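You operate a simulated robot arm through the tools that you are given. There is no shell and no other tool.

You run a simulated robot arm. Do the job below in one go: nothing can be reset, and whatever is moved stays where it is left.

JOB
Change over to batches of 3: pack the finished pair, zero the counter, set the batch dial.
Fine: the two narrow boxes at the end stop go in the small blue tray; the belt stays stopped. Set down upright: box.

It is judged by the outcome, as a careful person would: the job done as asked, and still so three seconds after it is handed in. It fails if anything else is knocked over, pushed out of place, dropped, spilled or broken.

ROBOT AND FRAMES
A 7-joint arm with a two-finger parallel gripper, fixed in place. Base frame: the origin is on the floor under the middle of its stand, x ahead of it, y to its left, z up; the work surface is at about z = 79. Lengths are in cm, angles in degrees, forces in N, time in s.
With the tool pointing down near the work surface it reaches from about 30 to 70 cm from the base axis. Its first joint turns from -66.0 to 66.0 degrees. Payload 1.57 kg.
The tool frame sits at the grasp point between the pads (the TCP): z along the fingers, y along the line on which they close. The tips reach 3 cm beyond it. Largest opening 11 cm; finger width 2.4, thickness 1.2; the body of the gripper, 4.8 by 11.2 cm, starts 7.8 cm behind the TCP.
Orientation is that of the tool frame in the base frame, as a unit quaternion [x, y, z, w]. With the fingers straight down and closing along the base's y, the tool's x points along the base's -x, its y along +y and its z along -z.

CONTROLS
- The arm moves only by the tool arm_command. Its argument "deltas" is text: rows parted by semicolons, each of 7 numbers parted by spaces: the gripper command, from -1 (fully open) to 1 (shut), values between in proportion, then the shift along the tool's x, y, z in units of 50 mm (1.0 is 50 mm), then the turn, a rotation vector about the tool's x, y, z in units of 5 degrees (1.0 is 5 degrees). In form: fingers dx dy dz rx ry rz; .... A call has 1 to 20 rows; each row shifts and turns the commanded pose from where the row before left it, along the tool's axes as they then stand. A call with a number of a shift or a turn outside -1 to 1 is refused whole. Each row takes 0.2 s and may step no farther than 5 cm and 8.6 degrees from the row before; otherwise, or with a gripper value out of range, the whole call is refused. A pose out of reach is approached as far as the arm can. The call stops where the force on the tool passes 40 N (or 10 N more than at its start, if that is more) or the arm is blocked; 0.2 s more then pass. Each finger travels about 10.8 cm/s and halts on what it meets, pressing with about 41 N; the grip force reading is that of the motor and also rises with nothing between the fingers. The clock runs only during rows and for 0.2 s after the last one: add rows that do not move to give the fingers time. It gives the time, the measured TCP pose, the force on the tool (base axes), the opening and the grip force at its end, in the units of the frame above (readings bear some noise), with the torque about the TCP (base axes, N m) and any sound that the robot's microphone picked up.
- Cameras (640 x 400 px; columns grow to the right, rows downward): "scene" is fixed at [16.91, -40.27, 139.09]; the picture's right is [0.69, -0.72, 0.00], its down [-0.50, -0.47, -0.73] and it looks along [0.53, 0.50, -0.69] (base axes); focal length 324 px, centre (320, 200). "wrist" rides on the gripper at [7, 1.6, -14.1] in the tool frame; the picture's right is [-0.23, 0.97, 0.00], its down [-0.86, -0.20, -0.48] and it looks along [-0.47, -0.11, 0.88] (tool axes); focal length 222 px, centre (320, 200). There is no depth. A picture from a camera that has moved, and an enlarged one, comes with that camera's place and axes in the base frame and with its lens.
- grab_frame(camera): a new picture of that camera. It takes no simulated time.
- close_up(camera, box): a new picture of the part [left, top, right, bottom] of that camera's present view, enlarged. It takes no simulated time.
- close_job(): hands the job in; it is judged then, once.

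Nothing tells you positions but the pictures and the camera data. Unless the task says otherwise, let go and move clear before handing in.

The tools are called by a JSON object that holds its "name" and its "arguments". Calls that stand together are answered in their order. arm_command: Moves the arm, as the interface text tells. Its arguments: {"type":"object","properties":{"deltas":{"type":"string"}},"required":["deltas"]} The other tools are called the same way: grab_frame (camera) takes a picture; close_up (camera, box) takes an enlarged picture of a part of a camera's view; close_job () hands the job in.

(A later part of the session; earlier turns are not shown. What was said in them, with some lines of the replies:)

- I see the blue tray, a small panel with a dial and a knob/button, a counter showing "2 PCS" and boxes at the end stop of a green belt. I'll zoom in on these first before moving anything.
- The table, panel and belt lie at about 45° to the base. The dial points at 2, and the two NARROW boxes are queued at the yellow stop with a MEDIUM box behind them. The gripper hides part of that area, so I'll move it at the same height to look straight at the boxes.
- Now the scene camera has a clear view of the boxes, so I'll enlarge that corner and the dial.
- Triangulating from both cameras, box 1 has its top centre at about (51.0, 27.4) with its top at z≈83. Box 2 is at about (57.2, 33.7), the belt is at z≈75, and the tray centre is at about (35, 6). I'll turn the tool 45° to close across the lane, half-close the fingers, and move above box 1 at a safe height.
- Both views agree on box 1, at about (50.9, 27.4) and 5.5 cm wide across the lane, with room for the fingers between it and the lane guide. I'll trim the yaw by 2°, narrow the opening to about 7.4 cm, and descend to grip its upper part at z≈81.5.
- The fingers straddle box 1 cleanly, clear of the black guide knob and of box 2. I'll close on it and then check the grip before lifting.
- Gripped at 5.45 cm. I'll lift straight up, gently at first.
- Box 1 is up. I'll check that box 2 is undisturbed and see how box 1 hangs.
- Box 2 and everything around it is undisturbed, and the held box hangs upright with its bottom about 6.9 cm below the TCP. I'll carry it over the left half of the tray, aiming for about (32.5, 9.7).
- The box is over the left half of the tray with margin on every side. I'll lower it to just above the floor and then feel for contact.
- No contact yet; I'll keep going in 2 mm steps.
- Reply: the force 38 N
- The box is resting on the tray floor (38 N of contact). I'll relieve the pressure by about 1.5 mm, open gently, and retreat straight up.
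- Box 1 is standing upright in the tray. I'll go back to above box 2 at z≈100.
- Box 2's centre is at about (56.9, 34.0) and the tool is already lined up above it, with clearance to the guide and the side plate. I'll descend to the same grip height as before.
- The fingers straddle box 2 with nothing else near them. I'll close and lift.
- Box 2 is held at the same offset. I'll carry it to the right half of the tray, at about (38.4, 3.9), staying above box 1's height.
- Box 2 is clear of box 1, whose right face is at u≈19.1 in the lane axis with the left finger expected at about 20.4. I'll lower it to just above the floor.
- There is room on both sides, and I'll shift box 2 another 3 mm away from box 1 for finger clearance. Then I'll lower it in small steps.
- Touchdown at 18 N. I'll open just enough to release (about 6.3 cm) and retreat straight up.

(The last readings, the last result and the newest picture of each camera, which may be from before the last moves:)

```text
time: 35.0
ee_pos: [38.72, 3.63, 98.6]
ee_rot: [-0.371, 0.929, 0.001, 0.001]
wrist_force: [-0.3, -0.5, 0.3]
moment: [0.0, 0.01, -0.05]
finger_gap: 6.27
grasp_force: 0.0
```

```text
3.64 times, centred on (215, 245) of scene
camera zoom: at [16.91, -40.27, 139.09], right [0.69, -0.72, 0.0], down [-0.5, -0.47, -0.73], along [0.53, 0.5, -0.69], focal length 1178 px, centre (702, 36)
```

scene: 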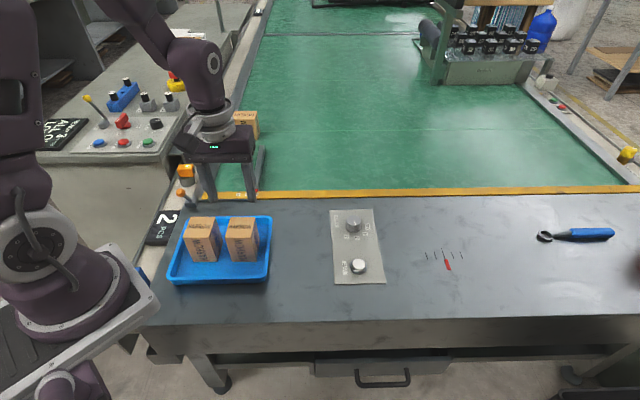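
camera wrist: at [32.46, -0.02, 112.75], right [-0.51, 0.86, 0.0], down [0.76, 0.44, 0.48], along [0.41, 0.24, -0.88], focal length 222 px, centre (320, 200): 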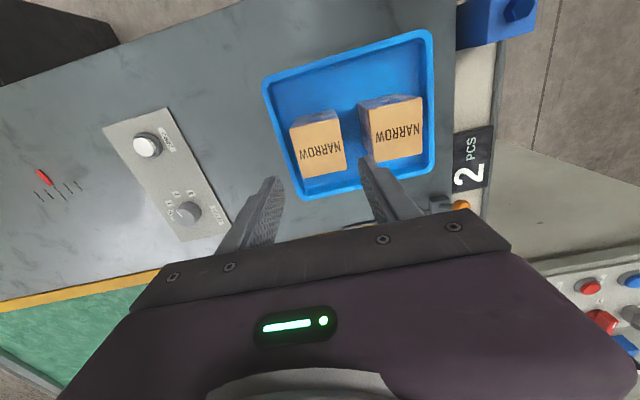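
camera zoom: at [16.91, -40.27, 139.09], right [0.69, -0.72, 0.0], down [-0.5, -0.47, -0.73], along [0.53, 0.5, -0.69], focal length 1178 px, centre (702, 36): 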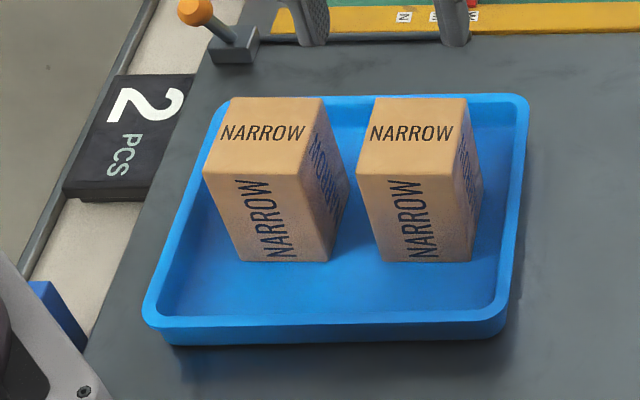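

Both narrow boxes are upright in the tray. Next is the ZERO button, so I'll rise, close the fingers, and move above the panel for a look.

{"name": "close_up", "arguments": {"camera": "wrist", "box": [100, 100, 240, 250]}}

{"name": "close_up", "arguments": {"camera": "scene", "box": [325, 245, 395, 290]}}

```text
2.67 times, centred on (170, 175) of wrist
camera zoom: at [32.46, -0.02, 112.75], right [-0.51, 0.86, 0.0], down [0.76, 0.44, 0.48], along [0.41, 0.24, -0.88], focal length 592 px, centre (720, 267)
```

zoom: 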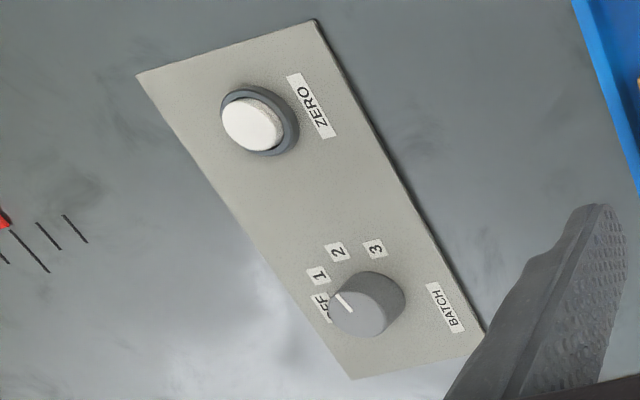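

```text
8.89 times, centred on (360, 268) of scene
camera zoom: at [16.91, -40.27, 139.09], right [0.69, -0.72, 0.0], down [-0.5, -0.47, -0.73], along [0.53, 0.5, -0.69], focal length 2880 px, centre (-36, -400)
```

zoom: 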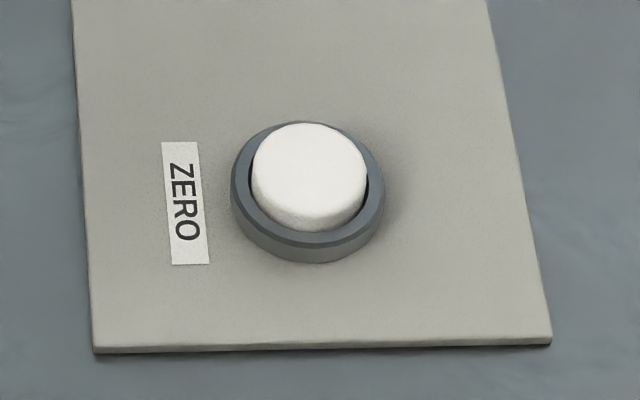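

The button top triangulates to (53.0, -17.8, z≈80.45). I'll close the fingers and move over it, stopping a few centimetres above.

{"name": "arm_command", "arguments": {"deltas": "1 0.126 -0.5 0 0 0 0; 1 0.126 -0.76 0 0 0 0; 1 0.126 -0.76 0 0 0 0; 1 0.126 -0.76 0 0 0 0; 1 0.126 -0.76 0 0 0 0; 1 0.126 -0.76 0 0 0 0; 1 0.126 -0.765 0 0 0 0; 1 0 0 0.8 0 0 0; 1 0 0 0.8 0 0 0; 1 0 0 0.4 0 0 0; 1 0 0 0 0 0 0; 1 0 0 0 0 0 0"}}

{"name": "grab_frame", "arguments": {"camera": "wrist"}}

{"name": "close_up", "arguments": {"camera": "scene", "box": [290, 150, 430, 300]}}

```text
time: 37.6
ee_pos: [52.8, -17.96, 88.72]
ee_rot: [-0.371, 0.929, 0.0, 0.0]
wrist_force: [-0.3, -0.3, -0.6]
moment: [-0.01, 0.02, -0.06]
finger_gap: 0.0
grasp_force: 21.1
```

```text
taken
camera wrist: at [46.64, -21.54, 102.95], right [-0.51, 0.86, 0.0], down [0.76, 0.44, 0.48], along [0.41, 0.24, -0.88], focal length 222 px, centre (320, 200)
```

wrist: 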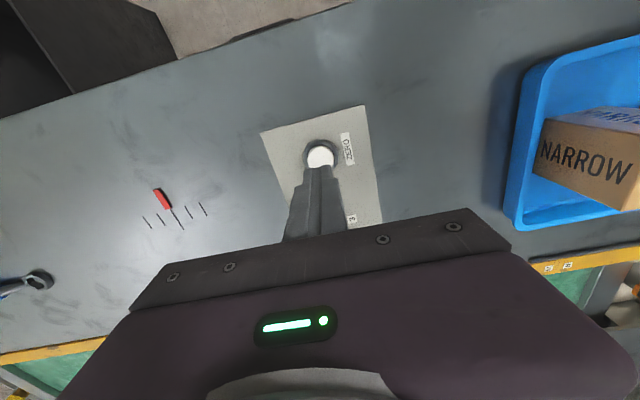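

```text
2.67 times, centred on (360, 225) of scene
camera zoom: at [16.91, -40.27, 139.09], right [0.69, -0.72, 0.0], down [-0.5, -0.47, -0.73], along [0.53, 0.5, -0.69], focal length 864 px, centre (213, 133)
```

zoom: 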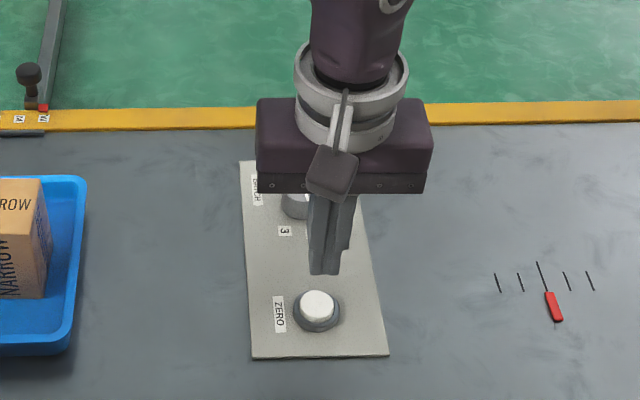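

The closed fingertips are directly over the button. I'll go down to about 7 mm above it and then press in small steps, watching force and sound.

{"name": "arm_command", "arguments": {"deltas": "1 0 0.01 0.4 0 0 0; 1 0 0 0.3 0 0 0; 1 0 0 0.2 0 0 0; 1 0 0 0 0 0 0; 1 0 0 0 0 0 0"}}

{"name": "close_up", "arguments": {"camera": "scene", "box": [325, 215, 405, 290]}}

```text
time: 38.8
ee_pos: [52.9, -17.77, 84.19]
ee_rot: [-0.37, 0.929, -0.001, -0.001]
wrist_force: [-0.2, 0.2, 0.2]
moment: [0.02, -0.02, -0.02]
finger_gap: 0.0
grasp_force: 20.8
```

```text
5.33 times, centred on (365, 252) of scene
camera zoom: at [16.91, -40.27, 139.09], right [0.69, -0.72, 0.0], down [-0.5, -0.47, -0.73], along [0.53, 0.5, -0.69], focal length 1728 px, centre (80, -80)
```

zoom: 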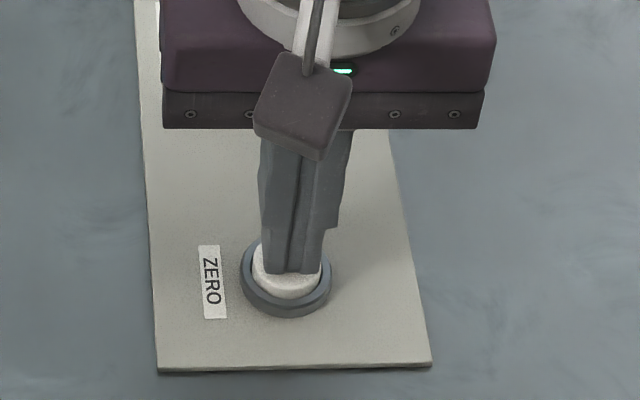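

{"name": "arm_command", "arguments": {"deltas": "1 0 0 0.05 0 0 0; 1 0 0 0.05 0 0 0; 1 0 0 0.05 0 0 0; 1 0 0 0 0 0 0"}}

{"name": "close_up", "arguments": {"camera": "scene", "box": [130, 190, 290, 290]}}

```text
time: 39.8
ee_pos: [52.79, -17.76, 83.47]
ee_rot: [-0.37, 0.929, 0.001, 0.0]
wrist_force: [1.4, -0.6, 4.9]
moment: [-0.01, -0.04, -0.01]
finger_gap: 0.0
grasp_force: 21.1
heard: click
```

```text
4.00 times, centred on (210, 240) of scene
camera zoom: at [16.9, -40.27, 139.09], right [0.69, -0.72, 0.0], down [-0.5, -0.47, -0.73], along [0.53, 0.5, -0.69], focal length 1296 px, centre (760, 40)
```

zoom: 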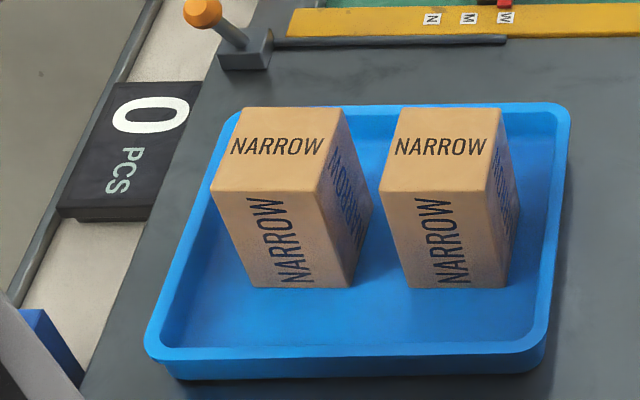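

A click was heard and the counter now reads 0. I'll lift off and move over the BATCH dial, partly open.

{"name": "arm_command", "arguments": {"deltas": "1 0 0 -0.3 0 0 0; 1 0 0 -0.7 0 0 0; 1 0 0 -0.9 0 0 0; -0.02 -0.5 0 0 0 0 0; -0.02 -0.7 0.033 0 0 0 0; -0.02 -0.7 0 0 0 0 0; -0.02 -0.477 0 0 0 0 0; -0.02 0 0 0 0 0 0; -0.02 0 0 0 0 0 0"}}

{"name": "grab_frame", "arguments": {"camera": "wrist"}}

{"name": "close_up", "arguments": {"camera": "wrist", "box": [270, 90, 370, 190]}}

{"name": "close_up", "arguments": {"camera": "scene", "box": [310, 180, 410, 290]}}

```text
time: 41.8
ee_pos: [61.46, -9.42, 93.02]
ee_rot: [-0.371, 0.929, 0.0, 0.0]
wrist_force: [0.0, 0.3, -0.3]
moment: [-0.02, -0.01, -0.01]
finger_gap: 5.61
grasp_force: 0.1
```

```text
taken
camera wrist: at [55.25, -13.14, 107.18], right [-0.51, 0.86, 0.0], down [0.76, 0.44, 0.48], along [0.41, 0.24, -0.88], focal length 222 px, centre (320, 200)
```

wrist: 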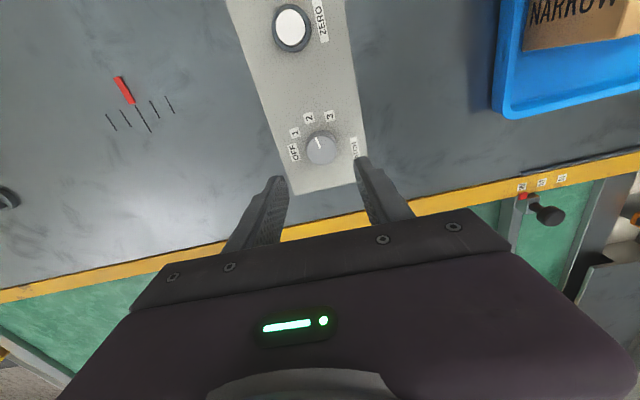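

```text
4.00 times, centred on (320, 140) of wrist
camera zoom: at [55.25, -13.14, 107.18], right [-0.51, 0.86, 0.0], down [0.76, 0.44, 0.48], along [0.41, 0.24, -0.88], focal length 888 px, centre (320, 440)
```

zoom: 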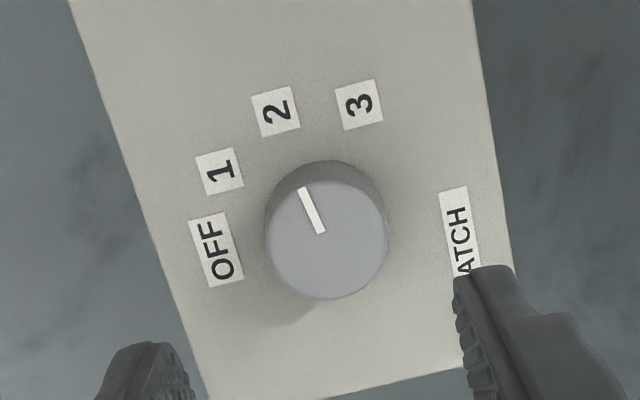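

```text
3.64 times, centred on (360, 235) of scene
camera zoom: at [16.91, -40.27, 139.09], right [0.69, -0.72, 0.0], down [-0.5, -0.47, -0.73], along [0.53, 0.5, -0.69], focal length 1178 px, centre (174, 73)
```

zoom: 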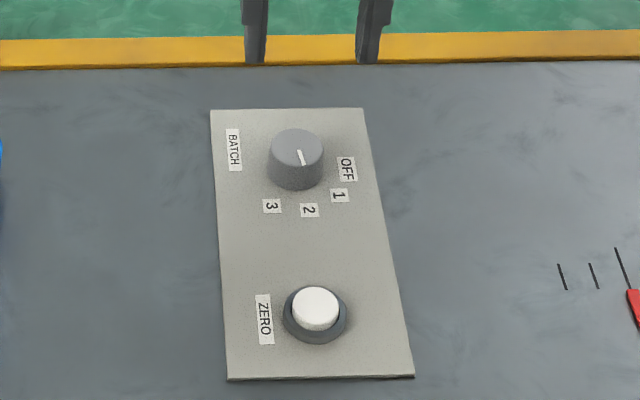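

The dial centre is at about (61.3, -9.4) with its top at z≈81.7. The pointer is at 2 (about -126°) and mark 3 is about 40° further clockwise seen from above. I'll centre over the knob and lower the fingertips around it.

{"name": "arm_command", "arguments": {"deltas": "-0.02 0.025 0.029 0.5 0 0 0; -0.02 0 0 0.6 0 0 0; -0.02 0 0 0.4 0 0 0; -0.02 0 0 0.3 0 0 0; -0.02 0 0 0.16 0 0 0; -0.02 0 0 0 0 0 0; -0.02 0 0 0 0 0 0"}}

{"name": "close_up", "arguments": {"camera": "wrist", "box": [240, 80, 400, 240]}}

{"name": "close_up", "arguments": {"camera": "scene", "box": [310, 180, 410, 260]}}

```text
time: 43.4
ee_pos: [61.17, -9.51, 83.31]
ee_rot: [-0.371, 0.929, 0.0, 0.0]
wrist_force: [0.4, -0.2, 0.2]
moment: [-0.01, -0.05, -0.02]
finger_gap: 5.61
grasp_force: 0.1
```

```text
2.50 times, centred on (320, 160) of wrist
camera zoom: at [54.97, -13.21, 97.4], right [-0.51, 0.86, 0.0], down [0.76, 0.44, 0.48], along [0.41, 0.24, -0.88], focal length 555 px, centre (320, 300)
```

zoom: 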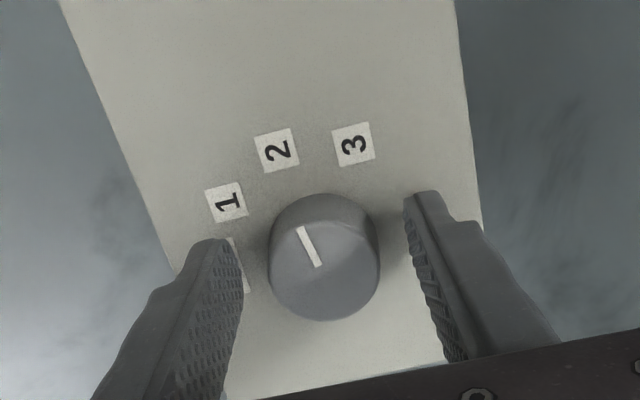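

```text
5.00 times, centred on (360, 220) of scene
camera zoom: at [16.91, -40.27, 139.09], right [0.69, -0.72, 0.0], down [-0.5, -0.47, -0.73], along [0.53, 0.5, -0.69], focal length 1620 px, centre (120, 100)
```

zoom: 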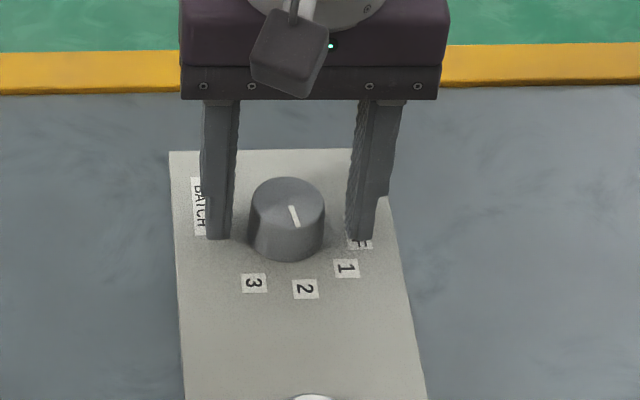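

The fingers are centred around the knob. I'll close on it and check before turning.

{"name": "arm_command", "arguments": {"deltas": "0.2 0 0 0 0 0 0; 0.3 0 0 0 0 0 0; 0.5 0 0 0 0 0 0; 0.5 0 0 0 0 0 0"}}

{"name": "close_up", "arguments": {"camera": "wrist", "box": [240, 80, 400, 240]}}

```text
time: 44.4
ee_pos: [61.16, -9.53, 83.27]
ee_rot: [-0.371, 0.929, 0.001, 0.0]
wrist_force: [-1.3, 0.8, 1.0]
moment: [0.06, 0.03, 0.02]
finger_gap: 3.65
grasp_force: 42.8
```

```text
2.50 times, centred on (320, 160) of wrist
camera zoom: at [54.96, -13.2, 97.41], right [-0.51, 0.86, 0.0], down [0.76, 0.44, 0.48], along [0.41, 0.24, -0.88], focal length 555 px, centre (320, 300)
```

zoom: 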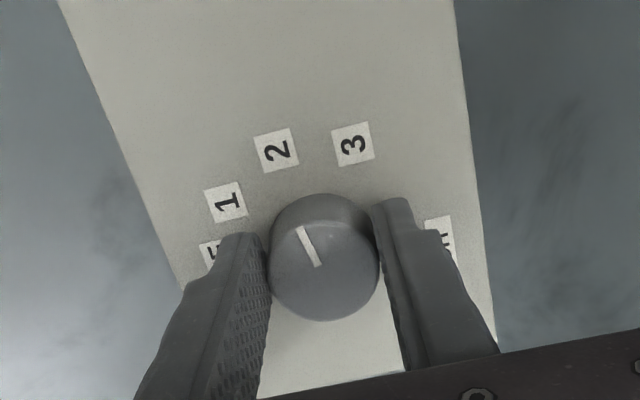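

The knob is gripped at 3.65 cm. I'll turn clockwise 20° first and check the pointer.

{"name": "arm_command", "arguments": {"deltas": "0.5 0 0 0 0 0 0.8; 0.5 0 0 0 0 0 0.8; 0.5 0 0 0 0 0 0.8; 0.5 0 0 0 0 0 0.8; 0.5 0 0 0 0 0 0.8; 0.5 0 0 0 0 0 0"}}

{"name": "close_up", "arguments": {"camera": "wrist", "box": [240, 80, 400, 240]}}

{"name": "close_up", "arguments": {"camera": "scene", "box": [320, 190, 400, 250]}}

```text
time: 45.8
ee_pos: [61.1, -9.34, 83.3]
ee_rot: [-0.203, 0.979, 0.001, -0.001]
wrist_force: [-13.8, 6.0, 15.5]
moment: [0.44, 0.36, 0.03]
finger_gap: 3.62
grasp_force: 42.5
```

```text
2.50 times, centred on (320, 160) of wrist
camera zoom: at [54.03, -10.73, 97.42], right [-0.18, 0.98, 0.0], down [0.86, 0.16, 0.48], along [0.47, 0.09, -0.88], focal length 555 px, centre (320, 300)
```

zoom: 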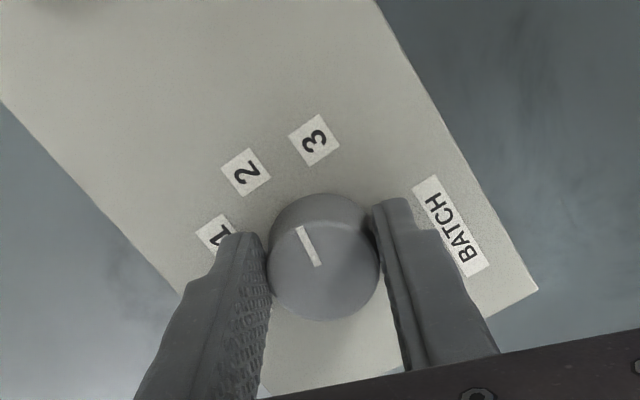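

```text
6.67 times, centred on (360, 220) of scene
camera zoom: at [16.85, -40.26, 139.1], right [0.69, -0.72, 0.0], down [-0.5, -0.47, -0.73], along [0.53, 0.5, -0.69], focal length 2160 px, centre (53, 67)
```

zoom: 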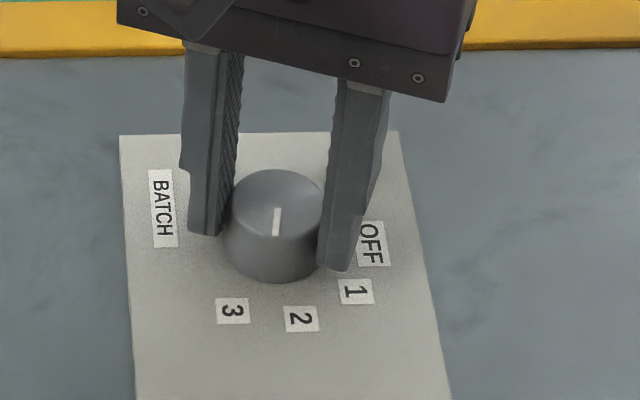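

The knob follows the gripper and the pointer is now midway between 2 and 3. I'll turn the remaining 20°, easing the small side load.

{"name": "arm_command", "arguments": {"deltas": "0.5 0.02 0.02 -0.01 0 0 0.8; 0.5 0 0 0 0 0 0.8; 0.5 0 0 0 0 0 0.8; 0.5 0 0 0 0 0 0.8; 0.5 0 0 0 0 0 0.8; 0.5 0 0 0 0 0 0; 0.5 0 0 0 0 0 0"}}

{"name": "close_up", "arguments": {"camera": "wrist", "box": [240, 80, 400, 240]}}

{"name": "close_up", "arguments": {"camera": "scene", "box": [320, 190, 400, 250]}}

```text
time: 47.4
ee_pos: [61.05, -9.25, 83.28]
ee_rot: [-0.03, 1.0, 0.001, -0.001]
wrist_force: [-3.3, 20.6, -10.2]
moment: [0.5, 0.09, 0.26]
finger_gap: 3.65
grasp_force: 43.2
```

```text
2.50 times, centred on (320, 160) of wrist
camera zoom: at [53.97, -8.13, 97.42], right [0.17, 0.99, 0.0], down [0.87, -0.15, 0.48], along [0.47, -0.08, -0.88], focal length 555 px, centre (320, 300)
```

zoom: 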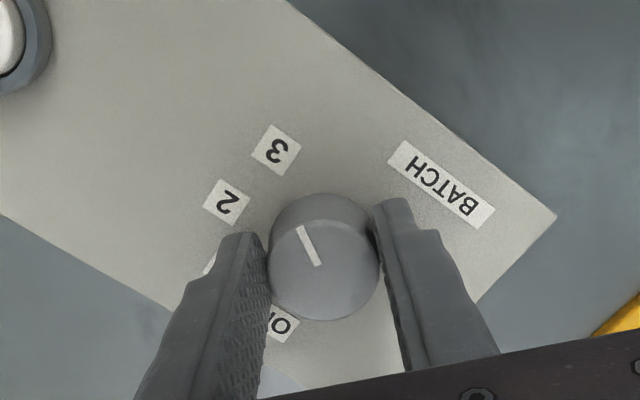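

```text
6.67 times, centred on (360, 220) of scene
camera zoom: at [16.92, -40.23, 139.1], right [0.69, -0.72, 0.0], down [-0.5, -0.47, -0.73], along [0.53, 0.5, -0.69], focal length 2160 px, centre (53, 67)
```

zoom: 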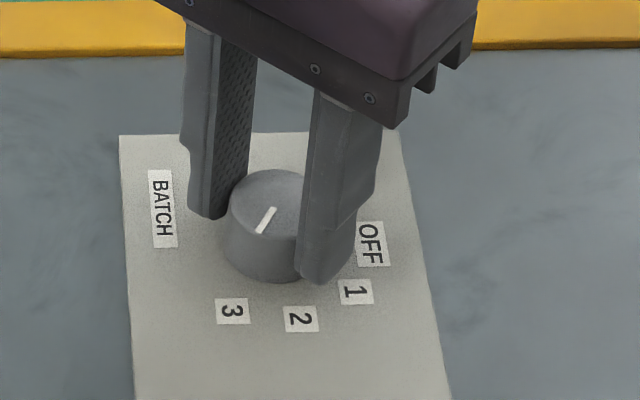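

The pointer now measures about -164° to -165° and mark 3 about -165°, so it is on 3. I'll ease the side load, open, and check that it holds.

{"name": "arm_command", "arguments": {"deltas": "0.5 0 0.02 0.01 0 0 0; 0.5 0 0 0 0 0 0; 0.2 0 0 0 0 0 0; 0 0 0 0 0 0 0; -0.05 0 0 0 0 0 0; -0.05 0 0 0 0 0 0"}}

{"name": "close_up", "arguments": {"camera": "wrist", "box": [240, 80, 400, 240]}}

{"name": "close_up", "arguments": {"camera": "scene", "box": [320, 190, 400, 250]}}

```text
time: 48.8
ee_pos: [61.12, -9.34, 83.27]
ee_rot: [-0.03, 1.0, 0.0, 0.0]
wrist_force: [1.0, -0.4, 0.0]
moment: [-0.02, -0.01, 0.01]
finger_gap: 5.79
grasp_force: 0.0
```

```text
2.50 times, centred on (320, 160) of wrist
camera zoom: at [53.97, -8.18, 97.39], right [0.17, 0.99, 0.0], down [0.87, -0.15, 0.48], along [0.47, -0.08, -0.88], focal length 555 px, centre (320, 300)
```

zoom: 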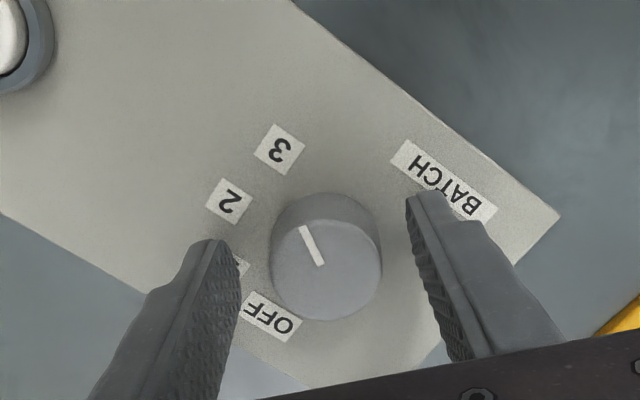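

```text
6.67 times, centred on (360, 220) of scene
camera zoom: at [16.91, -40.27, 139.09], right [0.69, -0.72, 0.0], down [-0.5, -0.47, -0.73], along [0.53, 0.5, -0.69], focal length 2160 px, centre (53, 67)
```

zoom: 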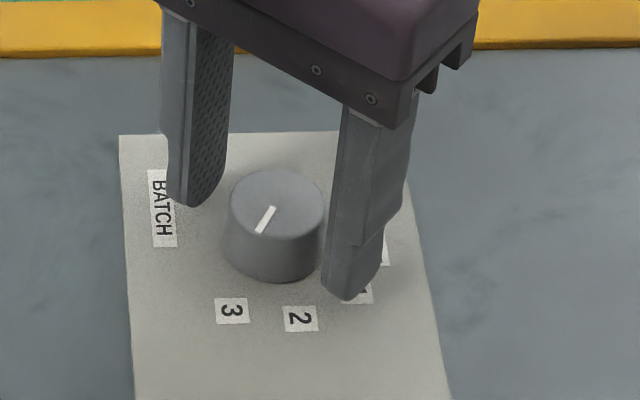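

The dial holds on 3. I'll retreat straight up, then check the dial, counter, tray and surroundings.

{"name": "arm_command", "arguments": {"deltas": "-0.05 0 0 -0.3 0 0 0; -0.05 0 0 -0.6 0 0 0; -0.05 0 0 -0.9 0 0 0; -0.05 0 0 -0.9 0 0 0; -0.05 0 0 -0.9 0 0 0; -0.05 0.8 0 -0.4 0 0 0; -0.05 0.8 0 0 0 0 0; -0.05 0 0 0 0 0 0; -0.05 0 0 0 0 0 0"}}

{"name": "grab_frame", "arguments": {"camera": "scene"}}

{"name": "grab_frame", "arguments": {"camera": "wrist"}}

{"name": "close_up", "arguments": {"camera": "scene", "box": [325, 200, 385, 250]}}

{"name": "close_up", "arguments": {"camera": "scene", "box": [130, 100, 290, 300]}}

```text
time: 50.8
ee_pos: [52.75, -9.63, 103.13]
ee_rot: [-0.03, 1.0, 0.001, 0.0]
wrist_force: [0.5, 0.3, 0.8]
moment: [0.01, 0.01, 0.01]
finger_gap: 5.76
grasp_force: 0.1
```

```text
taken
```

scene: 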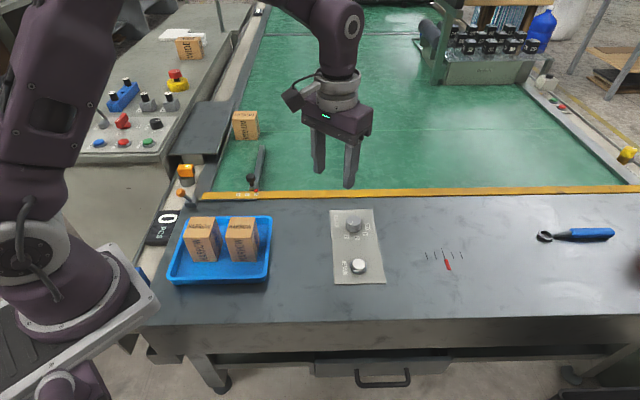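

```text
taken
camera wrist: at [45.72, -8.59, 117.3], right [0.17, 0.99, 0.0], down [0.87, -0.15, 0.48], along [0.47, -0.08, -0.88], focal length 222 px, centre (320, 200)
```

wrist: 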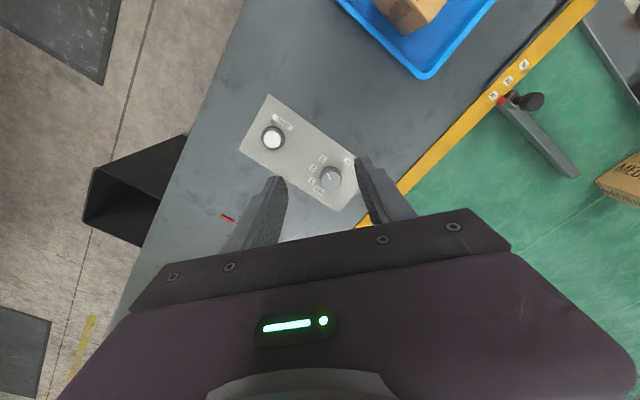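

```text
8.00 times, centred on (355, 225) of scene
camera zoom: at [16.91, -40.27, 139.09], right [0.69, -0.72, 0.0], down [-0.5, -0.47, -0.73], along [0.53, 0.5, -0.69], focal length 2592 px, centre (40, 0)
```

zoom: 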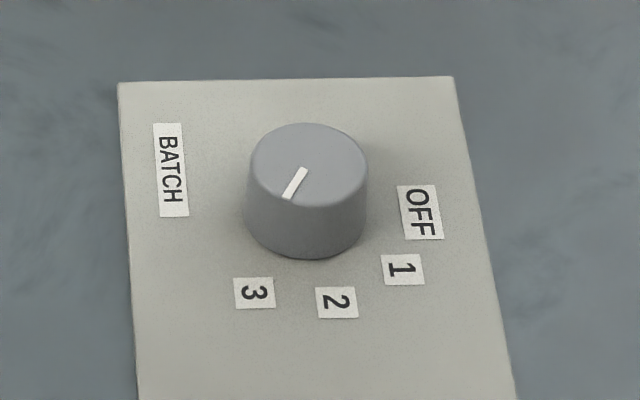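

```text
2.00 times, centred on (210, 200) of scene
camera zoom: at [16.91, -40.27, 139.09], right [0.69, -0.72, 0.0], down [-0.5, -0.47, -0.73], along [0.53, 0.5, -0.69], focal length 648 px, centre (540, 200)
```

zoom: 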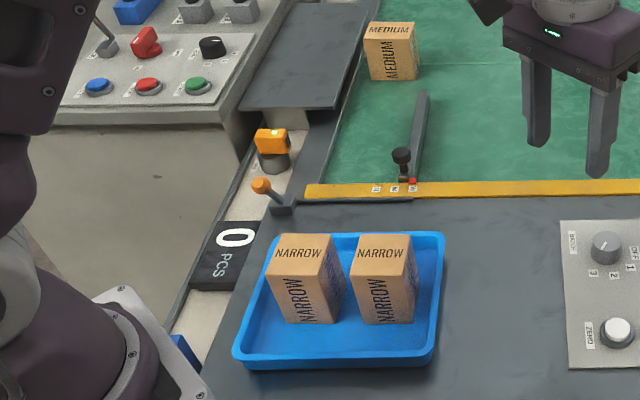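

The two narrow boxes stand upright in the blue tray, the counter reads 0 and the BATCH dial points at 3. The belt is stopped, the medium box, guide, stop lever and sensor are untouched, and the arm is clear and raised. I'm handing the job in.

{"name": "close_job", "arguments": {}}

```text
The job is handed in.
```

The changeover to batches of 3 is done and handed in:

- **Pair packed:** both narrow boxes from the end stop are standing upright in the small blue tray.
- **Counter zeroed:** I pressed ZERO once and heard a click. The counter then changed from 2 to 0 and still read 0 in the last picture.
- **Batch dial set:** I turned it from 2 to 3, and the pointer stayed on 3 after I let go.

I never touched the belt controls, and the belt stayed stopped. In the last pictures the medium box, lane guide, stop lever and sensor looked undisturbed. The arm was open, empty and raised clear of everything when I handed in.
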